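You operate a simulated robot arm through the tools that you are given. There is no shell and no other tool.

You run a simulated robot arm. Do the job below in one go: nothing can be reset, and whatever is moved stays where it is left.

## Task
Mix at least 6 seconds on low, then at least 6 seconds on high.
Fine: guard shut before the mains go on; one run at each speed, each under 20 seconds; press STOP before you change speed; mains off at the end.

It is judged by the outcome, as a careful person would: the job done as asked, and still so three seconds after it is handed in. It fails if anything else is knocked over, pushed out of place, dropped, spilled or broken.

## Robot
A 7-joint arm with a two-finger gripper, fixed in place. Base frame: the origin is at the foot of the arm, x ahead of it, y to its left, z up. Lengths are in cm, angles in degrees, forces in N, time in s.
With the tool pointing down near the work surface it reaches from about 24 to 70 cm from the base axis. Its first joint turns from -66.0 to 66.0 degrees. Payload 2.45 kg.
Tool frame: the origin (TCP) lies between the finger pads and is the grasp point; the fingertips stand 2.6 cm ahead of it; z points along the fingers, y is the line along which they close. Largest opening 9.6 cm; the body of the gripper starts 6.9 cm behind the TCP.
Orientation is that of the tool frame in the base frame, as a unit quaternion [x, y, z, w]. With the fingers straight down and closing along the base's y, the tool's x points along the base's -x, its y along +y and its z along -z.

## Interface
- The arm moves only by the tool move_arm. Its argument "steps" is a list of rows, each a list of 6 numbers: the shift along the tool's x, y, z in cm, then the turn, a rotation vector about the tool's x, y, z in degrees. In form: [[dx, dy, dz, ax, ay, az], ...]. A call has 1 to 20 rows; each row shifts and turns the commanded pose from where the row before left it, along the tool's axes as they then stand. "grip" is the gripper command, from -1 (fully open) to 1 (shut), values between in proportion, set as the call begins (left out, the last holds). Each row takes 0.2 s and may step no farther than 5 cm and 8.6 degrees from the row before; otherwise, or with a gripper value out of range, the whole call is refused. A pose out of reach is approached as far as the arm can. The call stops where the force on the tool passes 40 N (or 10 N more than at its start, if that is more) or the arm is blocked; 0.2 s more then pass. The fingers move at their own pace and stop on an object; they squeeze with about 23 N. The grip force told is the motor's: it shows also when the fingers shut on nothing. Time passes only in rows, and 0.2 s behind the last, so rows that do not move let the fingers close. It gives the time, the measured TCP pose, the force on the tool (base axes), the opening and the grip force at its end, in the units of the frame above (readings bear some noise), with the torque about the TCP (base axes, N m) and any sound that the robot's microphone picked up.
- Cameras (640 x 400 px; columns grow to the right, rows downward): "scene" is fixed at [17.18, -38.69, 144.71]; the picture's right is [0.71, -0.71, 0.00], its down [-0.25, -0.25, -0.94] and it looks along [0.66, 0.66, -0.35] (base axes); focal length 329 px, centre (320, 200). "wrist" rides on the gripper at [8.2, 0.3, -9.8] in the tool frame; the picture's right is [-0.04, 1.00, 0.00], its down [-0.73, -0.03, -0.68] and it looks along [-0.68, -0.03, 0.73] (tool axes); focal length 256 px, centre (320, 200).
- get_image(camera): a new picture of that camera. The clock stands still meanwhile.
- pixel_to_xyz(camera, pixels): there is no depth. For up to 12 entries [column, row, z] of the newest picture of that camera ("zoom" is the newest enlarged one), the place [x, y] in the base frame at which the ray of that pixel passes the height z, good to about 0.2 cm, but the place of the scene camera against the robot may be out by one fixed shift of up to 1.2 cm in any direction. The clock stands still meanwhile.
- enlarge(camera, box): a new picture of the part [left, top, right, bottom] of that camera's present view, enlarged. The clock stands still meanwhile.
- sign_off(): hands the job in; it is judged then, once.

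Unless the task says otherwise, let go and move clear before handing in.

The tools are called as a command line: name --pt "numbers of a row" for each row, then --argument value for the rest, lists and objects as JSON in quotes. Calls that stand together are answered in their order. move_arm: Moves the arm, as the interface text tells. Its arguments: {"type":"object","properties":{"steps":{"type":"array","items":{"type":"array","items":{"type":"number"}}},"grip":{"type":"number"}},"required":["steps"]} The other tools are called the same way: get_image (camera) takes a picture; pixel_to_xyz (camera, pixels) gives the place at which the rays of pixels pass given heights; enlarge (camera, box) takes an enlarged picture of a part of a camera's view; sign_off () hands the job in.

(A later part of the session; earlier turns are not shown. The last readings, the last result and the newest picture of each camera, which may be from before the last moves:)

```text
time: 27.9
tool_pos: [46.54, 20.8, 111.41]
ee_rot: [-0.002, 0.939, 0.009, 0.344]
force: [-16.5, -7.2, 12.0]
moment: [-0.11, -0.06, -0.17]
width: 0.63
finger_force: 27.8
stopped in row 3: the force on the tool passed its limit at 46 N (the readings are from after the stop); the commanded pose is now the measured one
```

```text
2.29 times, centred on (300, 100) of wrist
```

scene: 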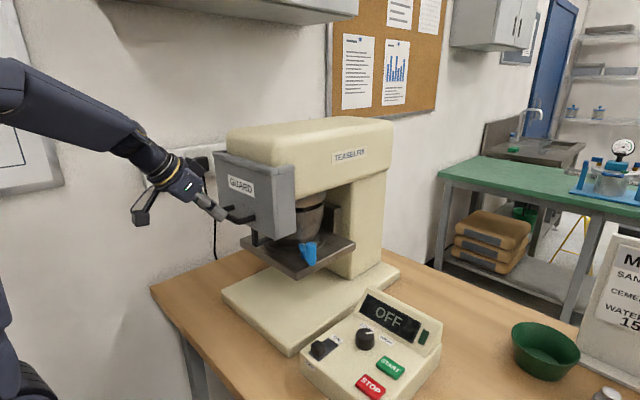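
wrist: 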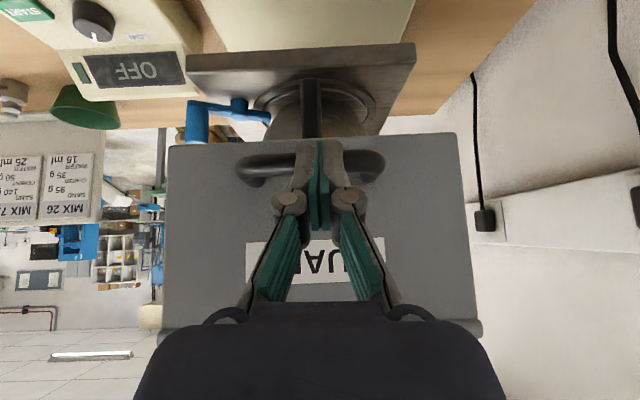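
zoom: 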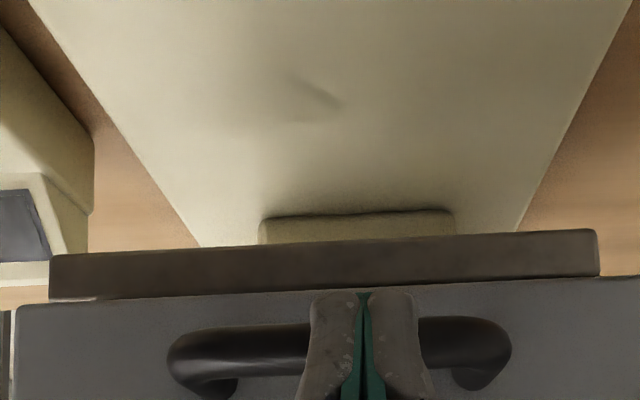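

The guard met a firm stop (46 N, it moved only about 0.3 cm more), with its sides reaching the platform and its top just overlapping the head. It reads as fully shut. I'll lift off the handle, back away, and check that it stays down.

move_arm --pt "-0.64 0 -0.77 0 0 0" --pt "-0.64 0 -0.77 0 0 0" --pt "1.5 0 -1.9 0 0 0" --pt "2.3 0 -1.9 0 0 0" --pt "2.3 0 -1.9 0 0 0" --pt "0 0 0 0 0 0"

enlarge --camera "scene" --box '[210, 150, 370, 290]'

get_image --camera "wrist"

```text
time: 29.3
tool_pos: [38.15, 20.67, 113.82]
ee_rot: [0.0, 0.939, 0.009, 0.343]
force: [0.0, -0.1, 0.2]
moment: [-0.02, 0.0, -0.01]
width: 0.01
finger_force: 28.2
```

```text
2.86 times, centred on (290, 220) of scene
```

zoom: 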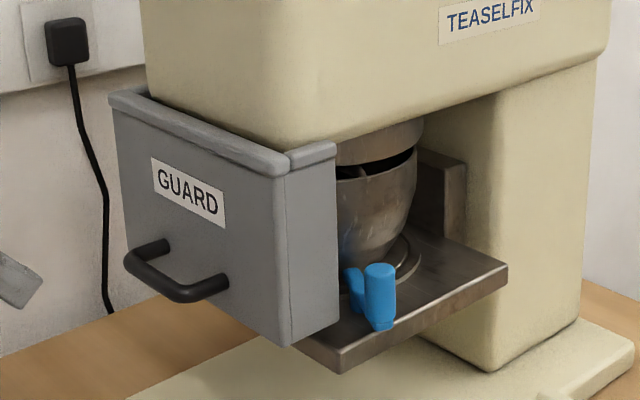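

```text
taken
```

wrist: 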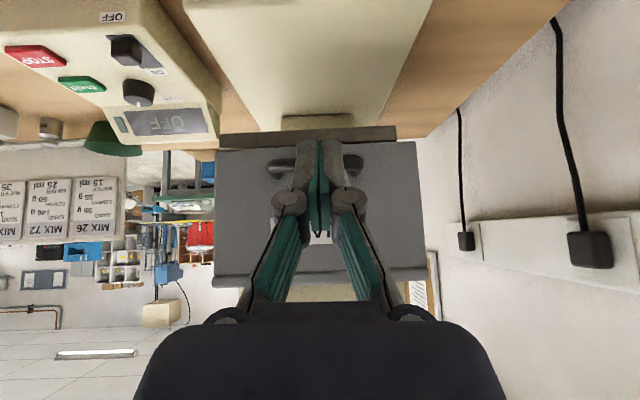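

The guard stays down after release, so it is shut. Now I'll point the hand down and move over the control panel for accurate button positions.

move_arm --pt "0 0 0 0 8 0" --pt "0 0 0 0 8 0" --pt "0 0 0 0 8 0" --pt "0 0 0 0 8 0" --pt "0 0 0 0 8 0" --pt "0 -4.24 0.26 0 0 0" --pt "0 -4.24 0.26 0 0 0" --pt "-1 -4.24 0.26 0 0 0" --pt "-1 -4.24 0.26 0 0 0" --pt "-1 -4.24 0.26 0 0 0" --pt "-2 -4.24 0.26 0 0 0" --pt "-2 -4.24 0.26 0 0 0" --pt "0 0 0 0 0 0"

get_image --camera "wrist"

```text
time: 32.1
tool_pos: [45.64, -8.84, 111.52]
ee_rot: [-0.005, 1.0, 0.008, 0.001]
force: [0.7, -0.2, 0.3]
moment: [0.0, 0.02, -0.02]
width: 0.02
finger_force: 28.3
```

```text
taken
```

wrist: 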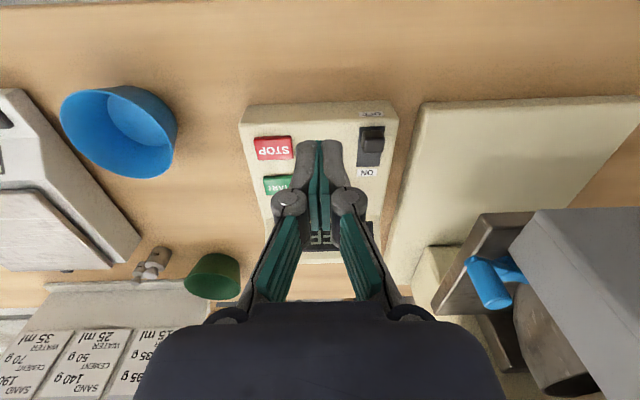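

The closed fingers hide the knob. I'll open the gripper, which I need for turning the knob anyway, and look again.

move_arm --pt "0 0 0 0 0 0" --pt "0 0 0 0 0 0" --pt "0 0 0 0 0 0" --pt "0 0 0 0 0 0" --pt "0 0 0 0 0 0" --pt "0 0 0 0 0 0" --grip -1

get_image --camera "wrist"

enlarge --camera "wrist" --box '[230, 90, 410, 280]'

```text
time: 33.5
tool_pos: [45.56, -8.87, 111.41]
ee_rot: [-0.004, 1.0, 0.008, 0.001]
force: [-0.1, 0.5, 0.3]
moment: [0.0, 0.0, -0.01]
width: 9.6
finger_force: 0.0
```

```text
taken
```

wrist: 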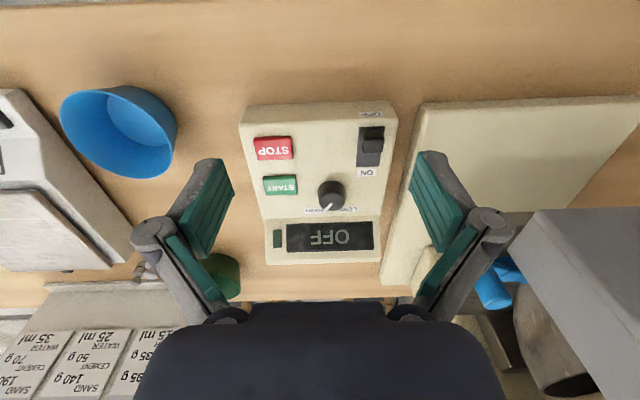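

```text
2.11 times, centred on (320, 185) of wrist
```

zoom: 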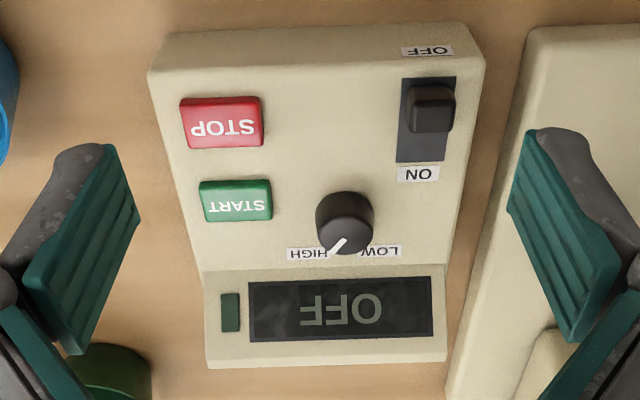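

The pointer (zoom 333,250) is clearly on the HIGH side, so the knob must go to LOW first. I'll compute panel positions at several heights and compare them with the earlier view to fix the panel height.

pixel_to_xyz --camera "wrist" --pixels '[[273.6, 148, 92], [273.6, 148, 93], [273.6, 148, 94], [280.2, 185, 93], [280.2, 185, 94], [331.8, 195.4, 94], [331.8, 195.4, 95], [331.8, 195.4, 96], [373, 137.6, 93], [373, 137.6, 94], [373, 137.6, 95], [365, 172.7, 93]]'

pixel_to_xyz --camera "wrist" --pixels '[[313, 210, 93], [351, 209, 93], [370, 114, 93], [357.5, 127, 93], [384.5, 127, 93], [379.5, 161, 93], [357.5, 161, 93], [262, 151, 93], [292, 137, 93], [266, 180, 93], [297, 193, 93], [386, 217, 93]]'

```text
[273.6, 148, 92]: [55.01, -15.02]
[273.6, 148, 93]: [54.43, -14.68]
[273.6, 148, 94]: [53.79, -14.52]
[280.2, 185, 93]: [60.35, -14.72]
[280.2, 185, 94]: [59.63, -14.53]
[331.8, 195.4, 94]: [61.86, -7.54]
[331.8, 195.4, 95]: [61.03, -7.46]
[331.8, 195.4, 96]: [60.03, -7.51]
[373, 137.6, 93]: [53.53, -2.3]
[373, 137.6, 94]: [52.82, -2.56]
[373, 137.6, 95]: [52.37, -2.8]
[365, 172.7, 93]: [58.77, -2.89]
```

```text
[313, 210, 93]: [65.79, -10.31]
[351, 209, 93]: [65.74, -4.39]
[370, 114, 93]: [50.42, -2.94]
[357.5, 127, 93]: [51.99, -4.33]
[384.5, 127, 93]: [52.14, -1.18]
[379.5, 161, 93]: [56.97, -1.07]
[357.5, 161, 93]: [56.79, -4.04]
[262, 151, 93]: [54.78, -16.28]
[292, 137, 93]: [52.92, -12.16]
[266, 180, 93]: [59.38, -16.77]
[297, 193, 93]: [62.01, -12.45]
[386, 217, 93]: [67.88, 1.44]
```

Panel surface comes out near z 93, with STOP at (54.3, −14.7), START at (60.3, −14.7), the knob centre near (61, −7.5) and the mains slider near (52.9, −2.6). I'll zoom in on the knob to fix its centre and pointer angle.

enlarge --camera "wrist" --box '[295, 165, 375, 225]'

enlarge --camera "scene" --box '[295, 285, 455, 400]'

```text
6.67 times, centred on (335, 195) of wrist
```

zoom: 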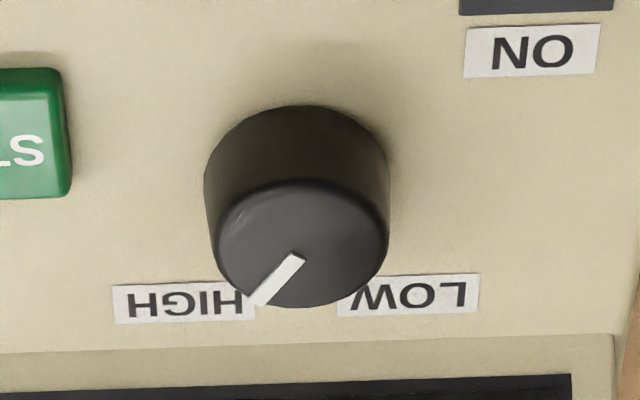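

```text
3.48 times, centred on (375, 342) of scene
```

zoom: 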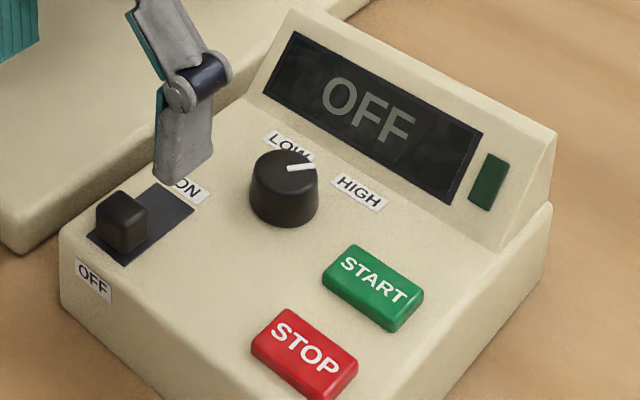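

pixel_to_xyz --camera "wrist" --pixels '[[331.6, 190.8, 92.5], [331.6, 190.8, 93], [331.6, 190.8, 93.5], [332.3, 201.6, 94.5], [332.3, 201.6, 95], [332.3, 201.6, 95.5], [332.3, 201.6, 96], [332, 203.7, 95.5], [325.7, 210.3, 95.5], [319.6, 201.6, 95.5], [345.2, 201.6, 95.5]]'

pixel_to_xyz --camera "scene" --pixels '[[365, 334.3, 95.5], [365, 331, 95.5], [373, 332, 95.5], [338, 344, 94], [366, 387, 93], [381, 365, 93]]'

```text
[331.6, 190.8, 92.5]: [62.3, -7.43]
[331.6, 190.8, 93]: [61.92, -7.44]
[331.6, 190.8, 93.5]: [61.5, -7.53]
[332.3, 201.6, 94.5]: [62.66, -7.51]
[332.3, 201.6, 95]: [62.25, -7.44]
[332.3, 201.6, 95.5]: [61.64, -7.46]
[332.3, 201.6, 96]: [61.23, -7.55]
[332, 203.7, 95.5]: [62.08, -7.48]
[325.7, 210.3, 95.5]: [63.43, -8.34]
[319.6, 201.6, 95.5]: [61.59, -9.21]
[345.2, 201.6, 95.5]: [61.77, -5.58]
```

```text
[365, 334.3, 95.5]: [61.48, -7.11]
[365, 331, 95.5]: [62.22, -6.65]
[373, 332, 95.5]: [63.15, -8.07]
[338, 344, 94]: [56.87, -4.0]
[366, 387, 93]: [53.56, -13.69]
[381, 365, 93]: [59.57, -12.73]
```

The knob's centre is (61.7, −7.47), its top is at z ≈ 95.4 and its radius is about 1.8. The pointer is at −30° (HIGH), so LOW should be at about +30°. I'll move above it with the fingers half open and pre-turn the hand −30°, so the turn ends at +30°.

move_arm --pt "-3.22 0.28 1.3 0 0 0" --pt "-3.22 0.28 1.3 0 0 0" --pt "-3.22 0.28 1.3 0 0 0" --pt "-3.22 0.28 1.3 0 0 0" --pt "-3.22 0.28 1.3 0 0 0" --pt "0 0 0 0 0 7.5" --pt "0 0 0 0 0 7.5" --pt "0 0 0 0 0 7.5" --pt "0 0 0 0 0 7.5" --pt "0 0 0 0 0 0" --pt "0 0 0 0 0 0" --grip -0.146

get_image --camera "wrist"

enlarge --camera "scene" --box '[275, 240, 455, 400]'

```text
time: 35.9
tool_pos: [61.54, -7.25, 105.07]
ee_rot: [0.256, 0.967, 0.008, -0.002]
force: [-0.9, 0.8, -0.6]
moment: [-0.01, -0.01, 0.01]
width: 5.52
finger_force: 0.0
```

```text
taken
```

wrist: 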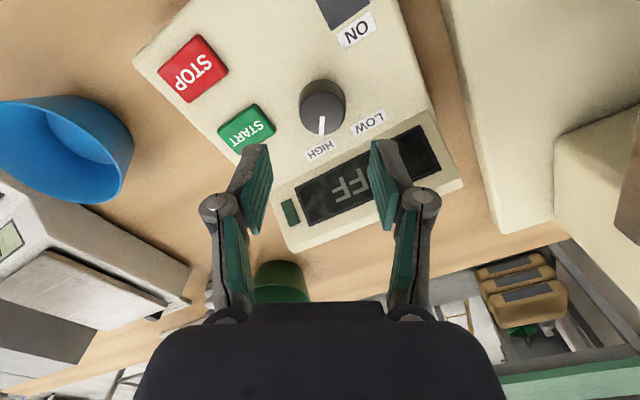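

```text
2.50 times, centred on (365, 320) of scene
```

zoom: 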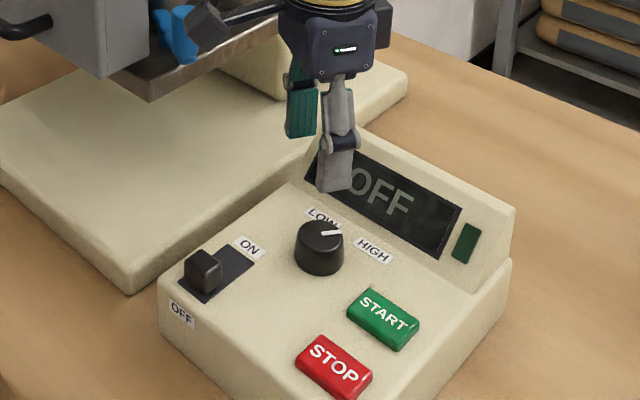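

enlarge --camera "wrist" --box '[280, 65, 370, 145]'

```text
5.00 times, centred on (325, 105) of wrist
```

zoom: 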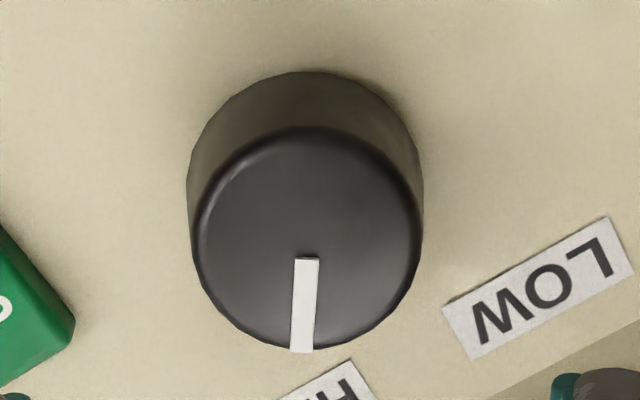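

pixel_to_xyz --camera "wrist" --pixels '[[322.2, 112.6, 95], [322.2, 112.6, 95.5], [322.2, 112.6, 96], [322, 101.4, 92.5], [322, 101.4, 93], [322, 101.4, 93.5], [322.4, 116.6, 95.5], [321.4, 135, 95.5], [299.4, 112.6, 95.5], [345, 112.6, 95.5]]'

```text
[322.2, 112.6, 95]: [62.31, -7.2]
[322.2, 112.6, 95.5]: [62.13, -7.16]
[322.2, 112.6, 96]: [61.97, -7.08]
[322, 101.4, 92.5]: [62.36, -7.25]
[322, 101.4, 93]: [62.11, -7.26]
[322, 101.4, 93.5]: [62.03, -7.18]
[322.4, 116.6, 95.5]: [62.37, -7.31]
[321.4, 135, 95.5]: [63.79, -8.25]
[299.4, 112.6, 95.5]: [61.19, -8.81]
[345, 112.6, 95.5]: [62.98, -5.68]
```

The closer view puts the knob centre at about (62.1, −7.2), with the pointer exactly along my hand's axis at −30°. I'll shift slightly to centre on it and lower so the fingertips straddle the knob just above the panel.

move_arm --pt "-0.4 0.23 2.5 0 0 0" --pt "0 0 2.5 0 0 0" --pt "0 0 1.5 0 0 0" --pt "0 0 1.0 0 0 0" --pt "0 0 0.6 0 0 0" --pt "0 0 0.5 0 0 0" --pt "0 0 0 0 0 0"

get_image --camera "wrist"

enlarge --camera "scene" --box '[295, 260, 455, 400]'

```text
time: 37.5
tool_pos: [62.17, -7.01, 96.51]
ee_rot: [0.255, 0.967, 0.008, -0.001]
force: [-0.3, -0.5, -0.2]
moment: [-0.01, -0.03, -0.02]
width: 5.5
finger_force: 0.1
```

```text
taken
```

wrist: 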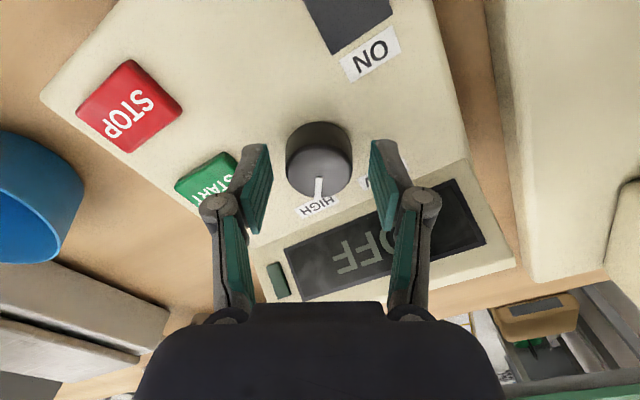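

```text
2.86 times, centred on (375, 330) of scene
```

zoom: 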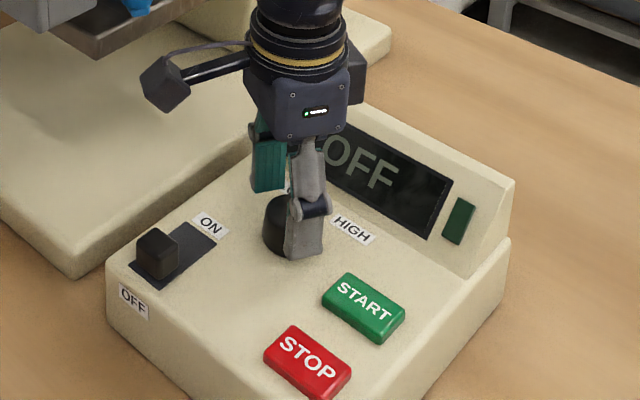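

enlarge --camera "wrist" --box '[230, 105, 410, 235]'

pixel_to_xyz --camera "wrist" --pixels '[[319, 168, 95.4], [319, 173, 95.4], [319, 164, 95.4]]'

```text
3.08 times, centred on (320, 170) of wrist
```

zoom: 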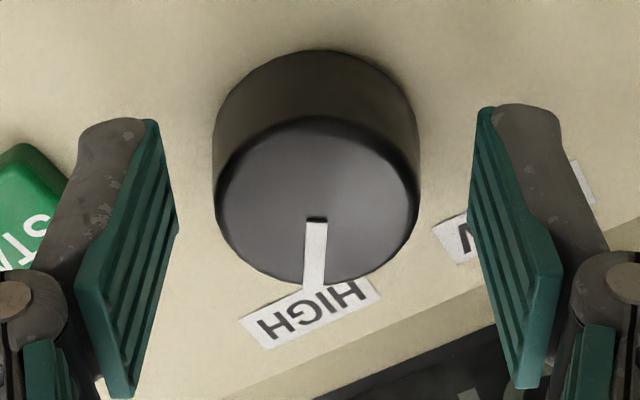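

```text
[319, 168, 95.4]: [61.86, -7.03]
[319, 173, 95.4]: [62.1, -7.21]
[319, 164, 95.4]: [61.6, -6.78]
```

The knob (zoom 215–420) is centred between the pads, within 0.2 cm of the TCP. I'll close the fingers on it.

move_arm --pt "0 0 0 0 0 0" --pt "0 0 0 0 0 0" --pt "0 0 0 0 0 0" --pt "0 0 0 0 0 0" --grip 1

```text
time: 38.5
tool_pos: [62.23, -7.21, 96.46]
ee_rot: [0.256, 0.967, 0.008, -0.002]
force: [-3.9, -4.4, 3.0]
moment: [-0.11, 0.23, -0.05]
width: 3.81
finger_force: 45.0
```

The fingers hold the knob (width 3.8, small side forces). I'll turn it +60° (counter-clockwise from above) towards LOW and listen for a click.

move_arm --pt "0 0 0 0 0 -7.5" --pt "0 0 0 0 0 -7.5" --pt "0 0 0 0 0 -7.5" --pt "0 0 0 0 0 -7.5" --pt "0 0 0 0 0 -7.5" --pt "0 0 0 0 0 -7.5" --pt "0 0 0 0 0 -7.5" --pt "0 0 0 0 0 -7.5" --pt "0 0 0 0 0 0"

get_image --camera "wrist"

enlarge --camera "scene" --box '[295, 260, 455, 400]'

```text
time: 40.5
tool_pos: [62.04, -7.72, 96.54]
ee_rot: [-0.262, 0.965, 0.003, 0.002]
force: [-4.1, -28.2, 0.7]
moment: [-0.66, 0.05, -0.06]
width: 3.78
finger_force: 45.2
```

```text
taken
```

wrist: 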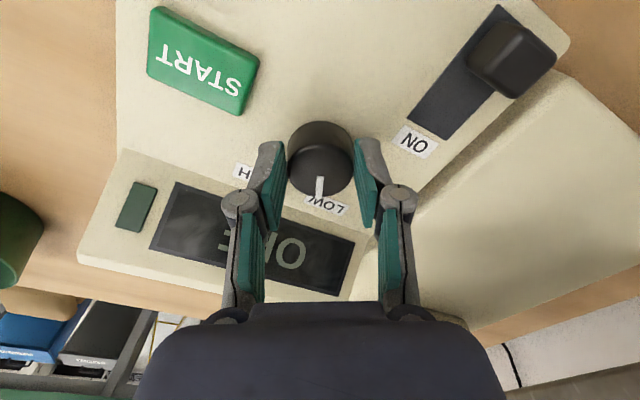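

```text
2.86 times, centred on (375, 330) of scene
```

zoom: 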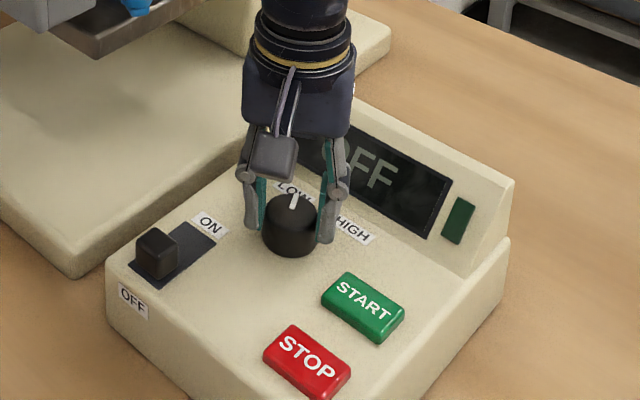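

The knob pointer now reads LOW (wrist px 320,185 over the LOW label), and the box hasn't moved (STOP is still at zoom 307,362). There's a side load of 28 N from slight off-centring, so I'll open the fingers to release it and then lift clear.

move_arm --pt "0 -0.4 0 0 0 0" --pt "0 0 0 0 0 0" --pt "0 0 0 0 0 0" --pt "0 0 0 0 0 0" --grip -0.25

get_image --camera "wrist"

```text
time: 41.5
tool_pos: [62.27, -7.57, 96.57]
ee_rot: [-0.263, 0.965, 0.008, 0.003]
force: [-0.6, 0.1, -0.2]
moment: [-0.01, 0.03, 0.01]
width: 6.0
finger_force: 0.0
```

```text
taken
```

wrist: 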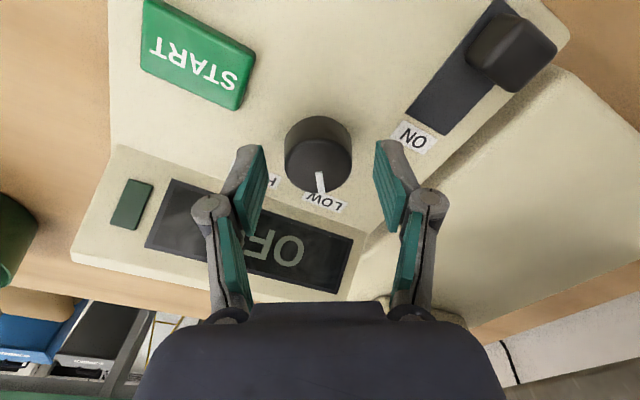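

The knob stands at LOW and the fingers are clear of it. I'll lift, turn the hand back straight and look at the mains slider.

move_arm --pt "0 0 -3 0 0 0" --pt "0 0 -4 0 0 0" --pt "0 0 -4 0 0 0" --pt "2.5 0.5 0 0 0 7.5" --pt "2.5 0.5 0 0 0 7.5" --pt "2.5 0.5 0 0 0 7.5" --pt "2.5 0.5 0 0 0 7.5" --pt "2.5 0.5 0 0 0 0" --pt "2.5 0.5 0 0 0 0" --pt "0 0 0 0 0 0" --grip -1

get_image --camera "wrist"

```text
time: 43.7
tool_pos: [47.2, -8.05, 107.46]
ee_rot: [-0.004, 1.0, 0.008, 0.0]
force: [0.0, -0.9, 0.4]
moment: [0.03, 0.0, 0.01]
width: 9.6
finger_force: 0.0
```

```text
taken
```

wrist: 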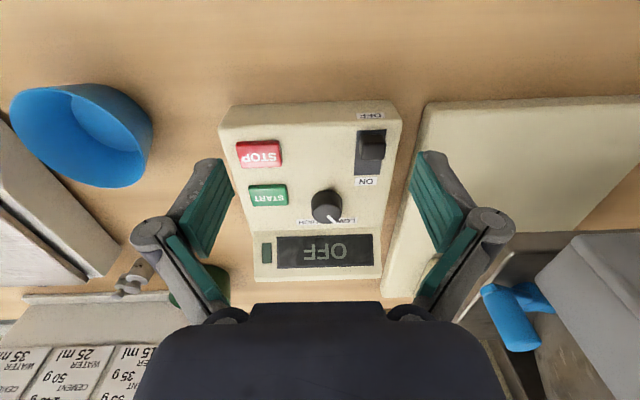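

enlarge --camera "wrist" --box '[330, 95, 420, 195]'

enlarge --camera "wrist" --box '[290, 170, 370, 240]'

enlarge --camera "scene" --box '[295, 320, 355, 370]'

```text
4.00 times, centred on (375, 145) of wrist
```

zoom: 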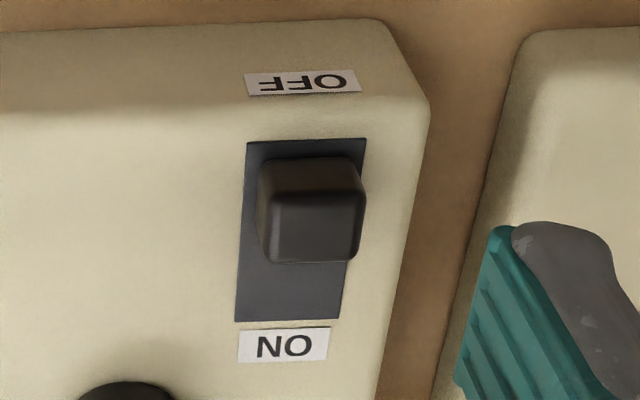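

```text
5.71 times, centred on (330, 205) of wrist
```

zoom: 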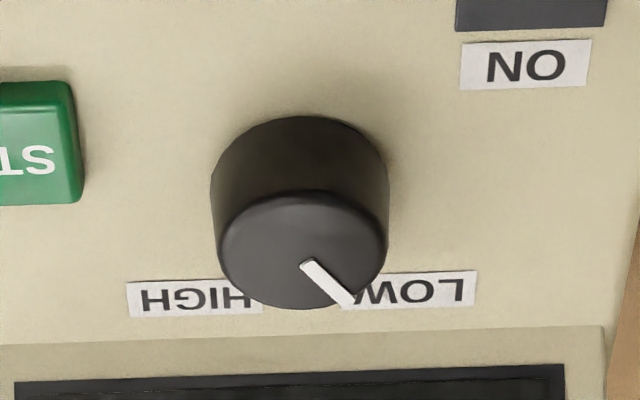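

```text
8.00 times, centred on (325, 345) of scene
```

zoom: 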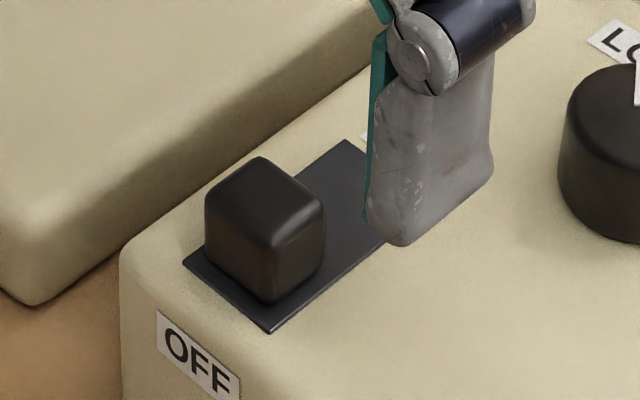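

pixel_to_xyz --camera "wrist" --pixels '[[371.5, 130, 93], [367, 175, 93], [372.5, 135.5, 93], [373.8, 145, 94.5], [373.8, 145, 95], [373.3, 160.5, 94.5], [373.3, 160.5, 95], [362, 153, 95], [385, 151, 95], [371, 112, 92], [371, 112, 93]]'

pixel_to_xyz --camera "wrist" --pixels '[[258.5, 153.5, 93], [258.5, 153.5, 93.5], [267.5, 195, 93], [267.5, 195, 93.5], [237, 145, 93], [281, 163, 93], [249, 188, 93], [287, 203, 93], [326, 209, 95.4], [334, 217, 95.4]]'

```text
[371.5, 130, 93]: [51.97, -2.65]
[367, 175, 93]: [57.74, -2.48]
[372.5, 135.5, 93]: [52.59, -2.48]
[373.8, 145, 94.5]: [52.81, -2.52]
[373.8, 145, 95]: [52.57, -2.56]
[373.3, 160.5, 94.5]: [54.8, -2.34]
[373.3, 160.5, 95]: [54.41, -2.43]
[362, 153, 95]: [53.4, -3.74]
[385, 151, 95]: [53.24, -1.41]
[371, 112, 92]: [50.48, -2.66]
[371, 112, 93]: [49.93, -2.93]
```

```text
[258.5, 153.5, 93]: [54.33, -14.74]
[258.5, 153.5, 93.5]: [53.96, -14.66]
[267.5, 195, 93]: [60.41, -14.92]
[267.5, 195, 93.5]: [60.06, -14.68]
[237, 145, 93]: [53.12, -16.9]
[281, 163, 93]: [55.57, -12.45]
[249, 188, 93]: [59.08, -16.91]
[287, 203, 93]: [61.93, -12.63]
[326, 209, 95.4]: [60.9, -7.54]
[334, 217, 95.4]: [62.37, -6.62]
```

The mains slider block spans about x 52.6–54.6, y −2.5, top z 95, in a slot running to x 57.7 (ON). I'll close the fingers and lower them just in front of the block.

move_arm --pt "0 0 0 0 0 0" --pt "-0.87 1.85 2.4 0 0 0" --pt "-0.87 1.85 2.4 0 0 0" --pt "-0.87 1.85 2.4 0 0 0" --pt "0 0 0 0 0 0" --pt "0 0 2 0 0 0" --pt "0 0 1 0 0 0" --pt "0 0 0.7 0 0 0" --pt "0 0 0 0 0 0" --grip 1

get_image --camera "wrist"

enlarge --camera "scene" --box '[285, 290, 415, 390]'

```text
time: 45.7
tool_pos: [49.95, -2.31, 96.78]
ee_rot: [-0.005, 1.0, 0.007, 0.001]
force: [-0.6, 0.5, 0.2]
moment: [0.06, 0.01, -0.01]
width: 0.0
finger_force: 23.0
```

```text
taken
```

wrist: 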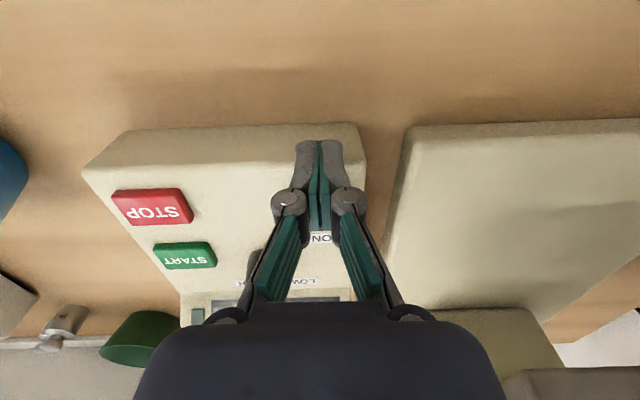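

```text
4.00 times, centred on (350, 340) of scene
```

zoom: 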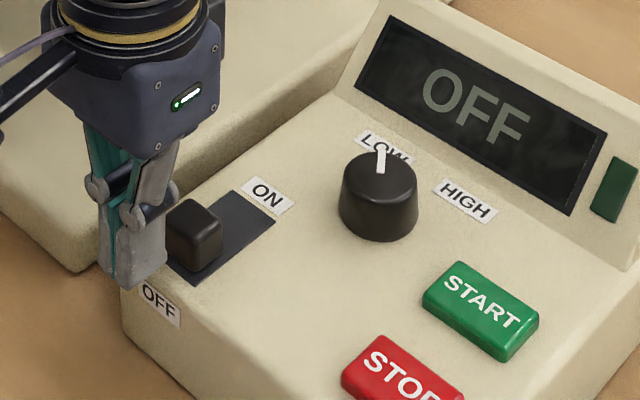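

The tips are right in front of the slider block (scene zoom 135,270) and the display still reads OFF. I'll lower slightly and push the block forward in small steps.

move_arm --pt "0 0 0.4 0 0 0" --pt "-0.6 0 0 0 0 0" --pt "-0.5 0 0 0 0 0" --pt "-0.4 0 0 0 0 0" --pt "-0.4 0 0 0 0 0" --pt "-0.4 0 0 0 0 0" --pt "-0.4 0 0 0 0 0" --pt "-0.4 0 0 0 0 0" --pt "0 0 0 0 0 0"

enlarge --camera "scene" --box '[285, 290, 445, 400]'

```text
time: 47.7
tool_pos: [52.94, -2.36, 96.28]
ee_rot: [-0.004, 1.0, 0.007, 0.001]
force: [-0.4, -0.1, -0.8]
moment: [-0.02, -0.02, -0.04]
width: 0.03
finger_force: 23.1
```

```text
3.64 times, centred on (365, 345) of scene
```

zoom: 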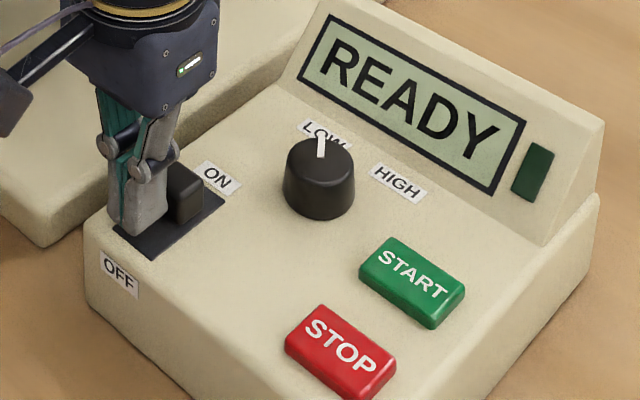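

The display now reads READY, so the mains are on with the guard shut. I'll push a little farther so the slider is fully at ON, then back off.

move_arm --pt "-0.25 0 0 0 0 0" --pt "-0.25 0 0 0 0 0" --pt "-0.25 0 0 0 0 0" --pt "-0.2 0 0 0 0 0" --pt "0 0 0 0 0 0"

enlarge --camera "scene" --box '[285, 290, 445, 400]'

```text
time: 48.9
tool_pos: [53.73, -2.25, 96.14]
ee_rot: [-0.004, 1.0, 0.008, -0.001]
force: [-14.0, -0.9, 5.7]
moment: [-0.01, 0.22, -0.07]
width: 0.59
finger_force: 28.4
```

```text
3.64 times, centred on (365, 345) of scene
```

zoom: 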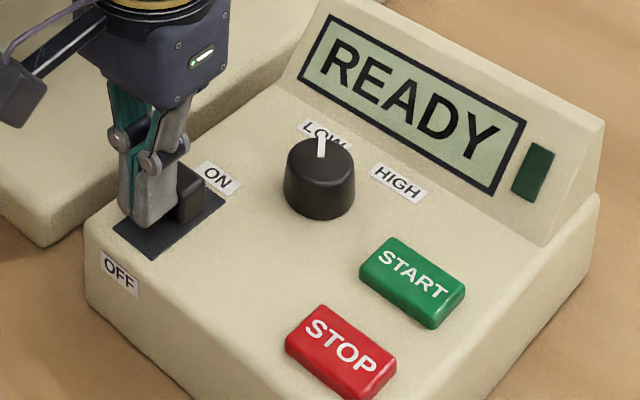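

The slider has reached its end stop (14 N) and the display reads READY. I'll back off, lift, and hover over START.

move_arm --pt "0.8 0 0 0 0 0" --pt "0.6 0 0 0 0 0" --pt "0 0 -3.5 0 0 0" --pt "0 0 -3.5 0 0 0" --pt "-1.95 -3.12 0 0 0 0" --pt "-1.95 -3.12 0 0 0 0" --pt "-1.95 -3.12 0 0 0 0" --pt "-1.95 -3.12 0 0 0 0" --pt "0 0 2 0 0 0" --pt "0 0 2 0 0 0" --pt "0 0 0 0 0 0"

get_image --camera "wrist"

enlarge --camera "scene" --box '[285, 270, 465, 400]'

```text
time: 51.3
tool_pos: [60.44, -14.66, 98.98]
ee_rot: [-0.004, 1.0, 0.008, 0.0]
force: [0.7, -0.1, 0.2]
moment: [0.01, 0.01, -0.03]
width: 0.03
finger_force: 28.3
```

```text
taken
```

wrist: 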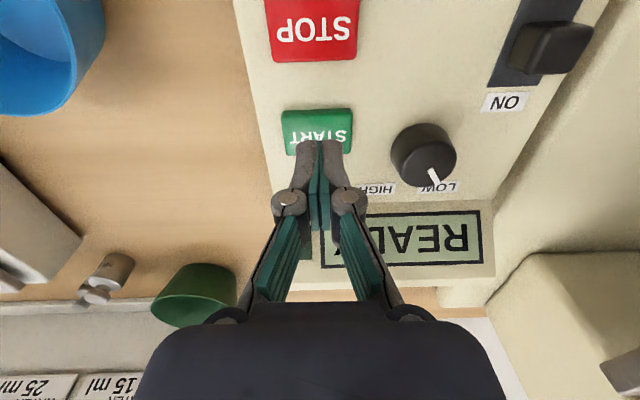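

```text
3.08 times, centred on (375, 335) of scene
```

zoom: 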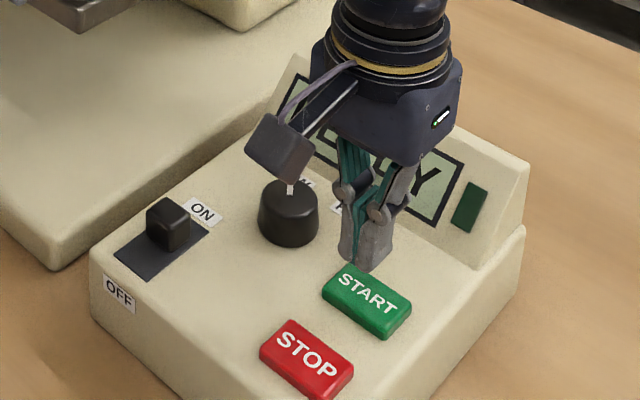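

I'm centred above START (tip px 320,145, button 317,130), with READY showing and the knob at LOW. I'll press down gently.

move_arm --pt "0 0 1.5 0 0 0" --pt "0 0 0.5 0 0 0" --pt "0 0 0.3 0 0 0" --pt "0 0 0.3 0 0 0" --pt "0 0 0.2 0 0 0"

enlarge --camera "scene" --box '[285, 270, 465, 400]'

get_image --camera "wrist"

```text
time: 52.5
tool_pos: [60.61, -14.72, 96.18]
ee_rot: [-0.004, 1.0, 0.008, 0.001]
force: [0.5, -0.1, 0.6]
moment: [-0.02, 0.01, -0.01]
width: 0.0
finger_force: 28.5
```

```text
3.08 times, centred on (375, 335) of scene
```

zoom: 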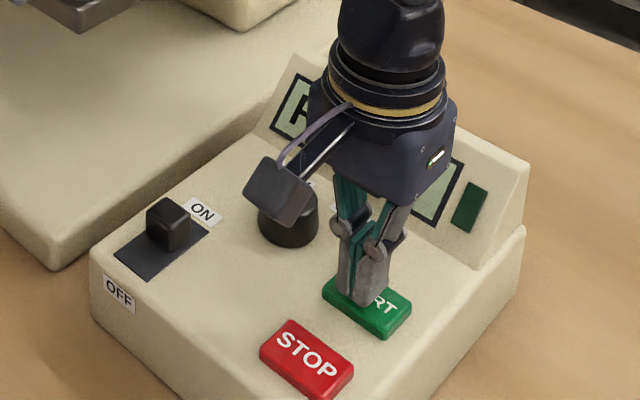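

```text
taken
```

wrist: 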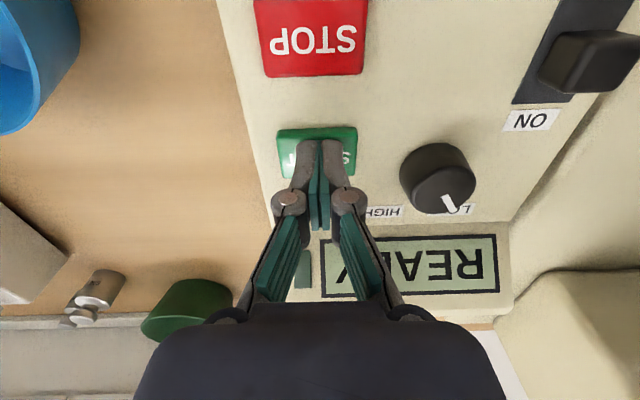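

No contact force and still READY, so the button wasn't pressed. I'll go down a bit more in small steps.

move_arm --pt "0.25 0 0.2 0 0 0" --pt "0 0 0.2 0 0 0" --pt "0 0 0.2 0 0 0"

get_image --camera "wrist"

```text
time: 53.3
tool_pos: [60.15, -14.64, 95.63]
ee_rot: [-0.004, 1.0, 0.008, 0.001]
force: [0.1, 0.1, -0.8]
moment: [0.05, 0.04, 0.02]
width: 0.0
finger_force: 28.6
```

```text
taken
```

wrist: 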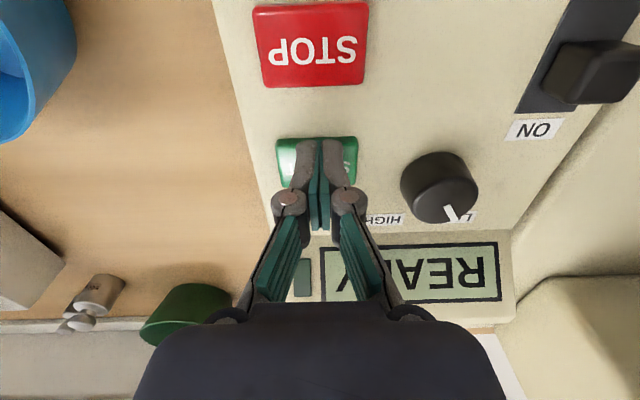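

The tip is at about z 93.0 with no contact yet, so the button surface is slightly lower. I'll continue in small steps.

move_arm --pt "0 0 0.2 0 0 0" --pt "0 0 0.2 0 0 0" --pt "0 0 0.2 0 0 0"

get_image --camera "wrist"

```text
time: 54.1
tool_pos: [60.04, -14.73, 95.08]
ee_rot: [-0.004, 1.0, 0.008, 0.001]
force: [0.1, 0.6, 1.1]
moment: [0.01, 0.0, 0.0]
width: 0.59
finger_force: 29.1
heard: click
```

```text
taken
```

wrist: 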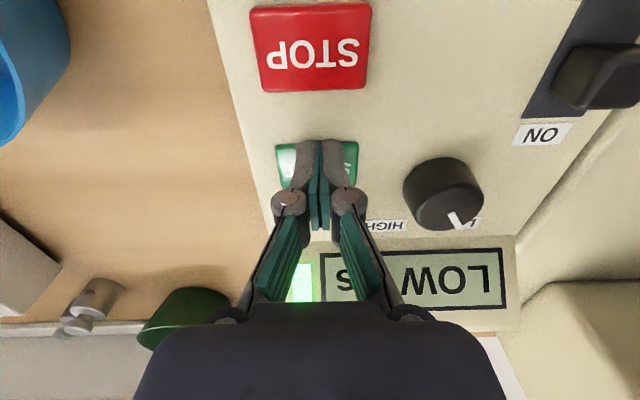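

A click was heard, the display shows "LOW … s" and the lamp is lit, so the low run began at about t = 54.0. I'll lift off, hover above STOP and wait.

move_arm --pt "0 0 -1.5 0 0 0" --pt "0 0 -1.5 0 0 0" --pt "2.0 0 0 0 0 0" --pt "2.0 0 0 0 0 0" --pt "2.0 0 0 0 0 0" --pt "0 0 0 0 0 0" --pt "0 0 0 0 0 0" --pt "0 0 0 0 0 0" --pt "0 0 0 0 0 0" --pt "0 0 0 0 0 0"

get_image --camera "wrist"

get_image --camera "scene"

```text
time: 56.3
tool_pos: [54.19, -14.79, 97.98]
ee_rot: [-0.005, 1.0, 0.008, 0.001]
force: [0.9, 0.2, -0.5]
moment: [-0.01, 0.01, -0.03]
width: 0.02
finger_force: 28.5
```

```text
taken
```

wrist: 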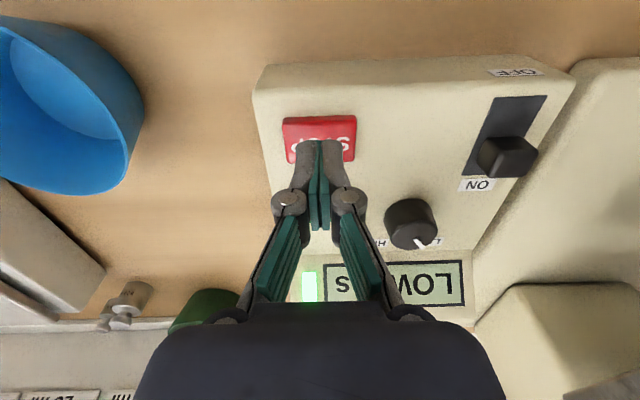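

```text
taken
```

scene: 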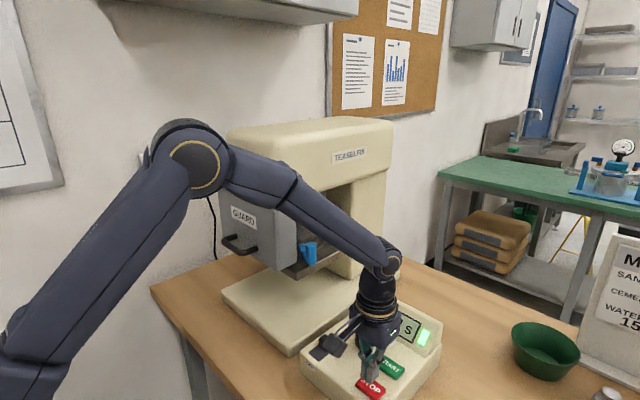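

The low run is on and the tip hovers above STOP at (54.2, −14.8). I'll wait about 4 s more.

move_arm --pt "0 0 0 0 0 0" --pt "0 0 0 0 0 0" --pt "0 0 0 0 0 0" --pt "0 0 0 0 0 0" --pt "0 0 0 0 0 0" --pt "0 0 0 0 0 0" --pt "0 0 0 0 0 0" --pt "0 0 0 0 0 0" --pt "0 0 0 0 0 0" --pt "0 0 0 0 0 0" --pt "0 0 0 0 0 0" --pt "0 0 0 0 0 0" --pt "0 0 0 0 0 0" --pt "0 0 0 0 0 0" --pt "0 0 0 0 0 0" --pt "0 0 0 0 0 0" --pt "0 0 0 0 0 0" --pt "0 0 0 0 0 0" --pt "0 0 0 0 0 0" --pt "0 0 0 0 0 0"

enlarge --camera "wrist" --box '[280, 180, 500, 320]'

enlarge --camera "scene" --box '[210, 190, 350, 300]'

```text
time: 60.5
tool_pos: [54.12, -14.95, 98.09]
ee_rot: [-0.004, 1.0, 0.008, 0.0]
force: [-0.1, 0.4, -0.5]
moment: [-0.03, -0.03, -0.02]
width: 0.0
finger_force: 28.5
```

```text
2.86 times, centred on (390, 250) of wrist
```

zoom: 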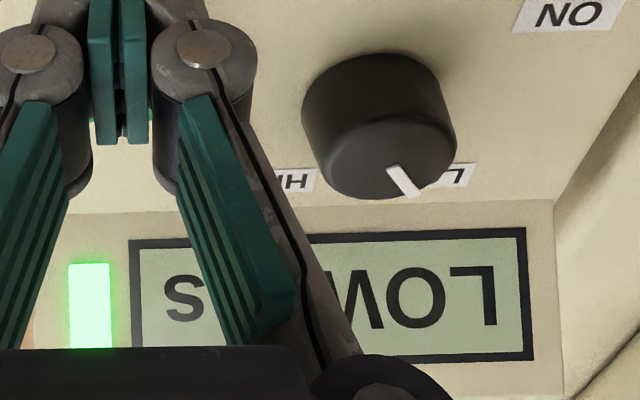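

```text
3.64 times, centred on (280, 245) of scene
```

zoom: 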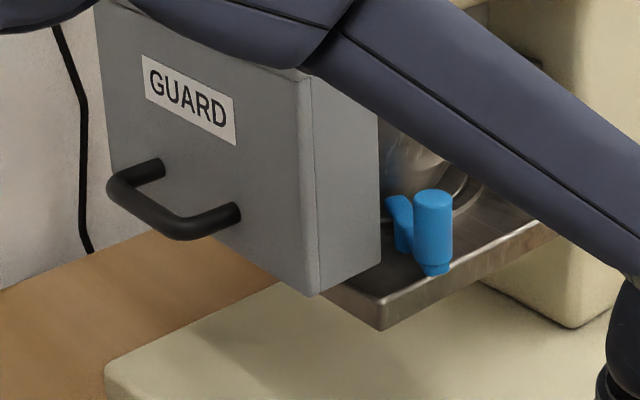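

About 6.5 s have run on LOW with the lamp lit (zoom 90,305). I'll wait a moment more and press STOP, so the run lasts about 8 s.

move_arm --pt "0 0 0 0 0 0" --pt "0 0 0 0 0 0" --pt "0 0 0 0 0 0" --pt "0 0 1.5 0 0 0" --pt "0 0 0.8 0 0 0" --pt "0 0 0.3 0 0 0" --pt "0 0 0.2 0 0 0" --pt "0 0 0.2 0 0 0" --pt "0 0 0.1 0 0 0"

get_image --camera "wrist"

```text
time: 62.5
tool_pos: [54.16, -14.78, 94.87]
ee_rot: [-0.004, 1.0, 0.008, 0.001]
force: [0.1, -0.7, 2.0]
moment: [0.0, 0.04, -0.02]
width: 0.59
finger_force: 28.5
heard: click
```

```text
taken
```

wrist: 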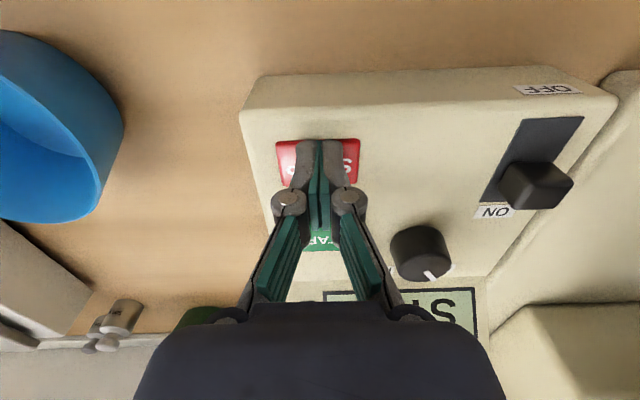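

STOP clicked at about t = 62.3 (low run roughly 8.3 s) and the display changed. I'll lift, move above the knob with fingers half open and hand turned +30°, and check the display.

move_arm --pt "0 0 -2 0 0 0" --pt "0 0 -3.5 0 0 0" --pt "0 0 -3.5 0 0 0" --pt "-2.7 2.45 0 0 0 0" --pt "-2.7 2.45 0 0 0 0" --pt "-2.7 2.45 0 0 0 0" --pt "0 0 0 0 0 -7.5" --pt "0 0 0 0 0 -7.5" --pt "0 0 0 0 0 -7.5" --pt "0 0 0 0 0 -7.5" --pt "0 0 0 0 0 0" --grip -0.146

get_image --camera "wrist"

enlarge --camera "scene" --box '[285, 260, 465, 400]'

```text
time: 64.9
tool_pos: [62.28, -7.5, 104.18]
ee_rot: [-0.264, 0.964, 0.008, 0.003]
force: [-0.6, -0.6, -0.2]
moment: [0.02, 0.03, -0.04]
width: 5.48
finger_force: 0.0
```

```text
taken
```

wrist: 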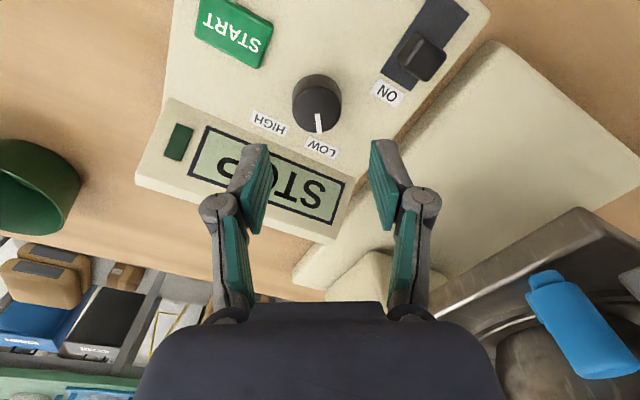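

```text
2.86 times, centred on (375, 330) of scene
```

zoom: 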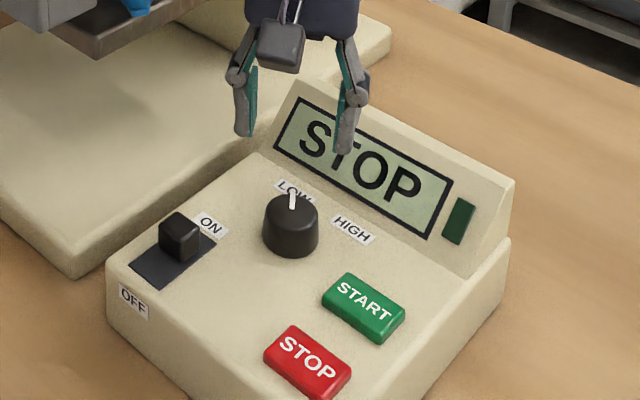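

The display reads STOP and the lamp is off. I'll pin down the knob centre from here before gripping.

enlarge --camera "wrist" --box '[270, 60, 370, 150]'

```text
4.44 times, centred on (320, 105) of wrist
```

zoom: 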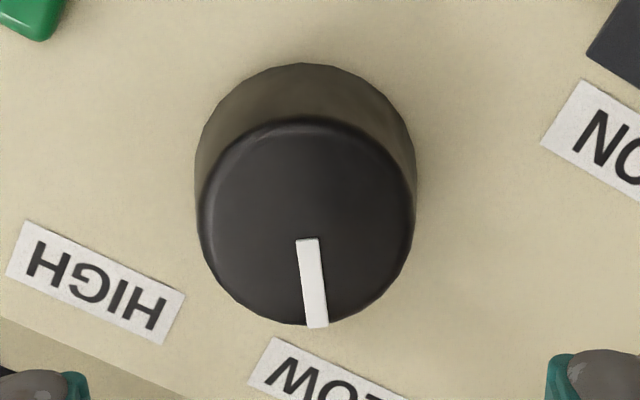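

pixel_to_xyz --camera "wrist" --pixels '[[316.8, 110, 95], [316.8, 110, 95.4], [316.8, 110, 94.5], [316.8, 114, 95], [319, 133.6, 95], [292.6, 110, 95], [341.4, 110, 95]]'

```text
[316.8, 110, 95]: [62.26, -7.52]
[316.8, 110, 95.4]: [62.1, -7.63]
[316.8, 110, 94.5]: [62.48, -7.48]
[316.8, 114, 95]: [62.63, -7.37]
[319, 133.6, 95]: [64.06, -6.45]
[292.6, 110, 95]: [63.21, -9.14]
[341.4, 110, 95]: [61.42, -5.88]
```

The knob centre is about (62.3, −7.5), roughly 0.25 cm to one side of the hand's axis. I'll correct by 0.2 cm and lower around it.

move_arm --pt "0 -0.2 2.5 0 0 0" --pt "0 0 2.5 0 0 0" --pt "0 0 1.5 0 0 0" --pt "0 0 0.8 0 0 0" --pt "0 0 0.6 0 0 0" --pt "0 0 0 0 0 0"

enlarge --camera "wrist" --box '[230, 105, 410, 235]'

```text
time: 66.3
tool_pos: [62.34, -7.52, 96.16]
ee_rot: [-0.264, 0.965, 0.007, 0.003]
force: [0.9, 0.8, -0.4]
moment: [0.01, 0.02, -0.02]
width: 5.51
finger_force: 0.1
```

```text
3.08 times, centred on (320, 170) of wrist
```

zoom: 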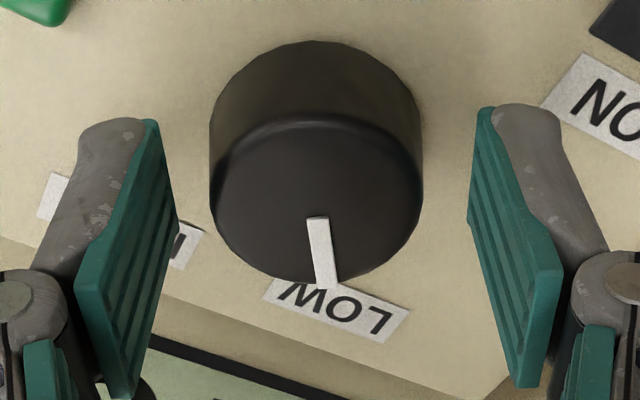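

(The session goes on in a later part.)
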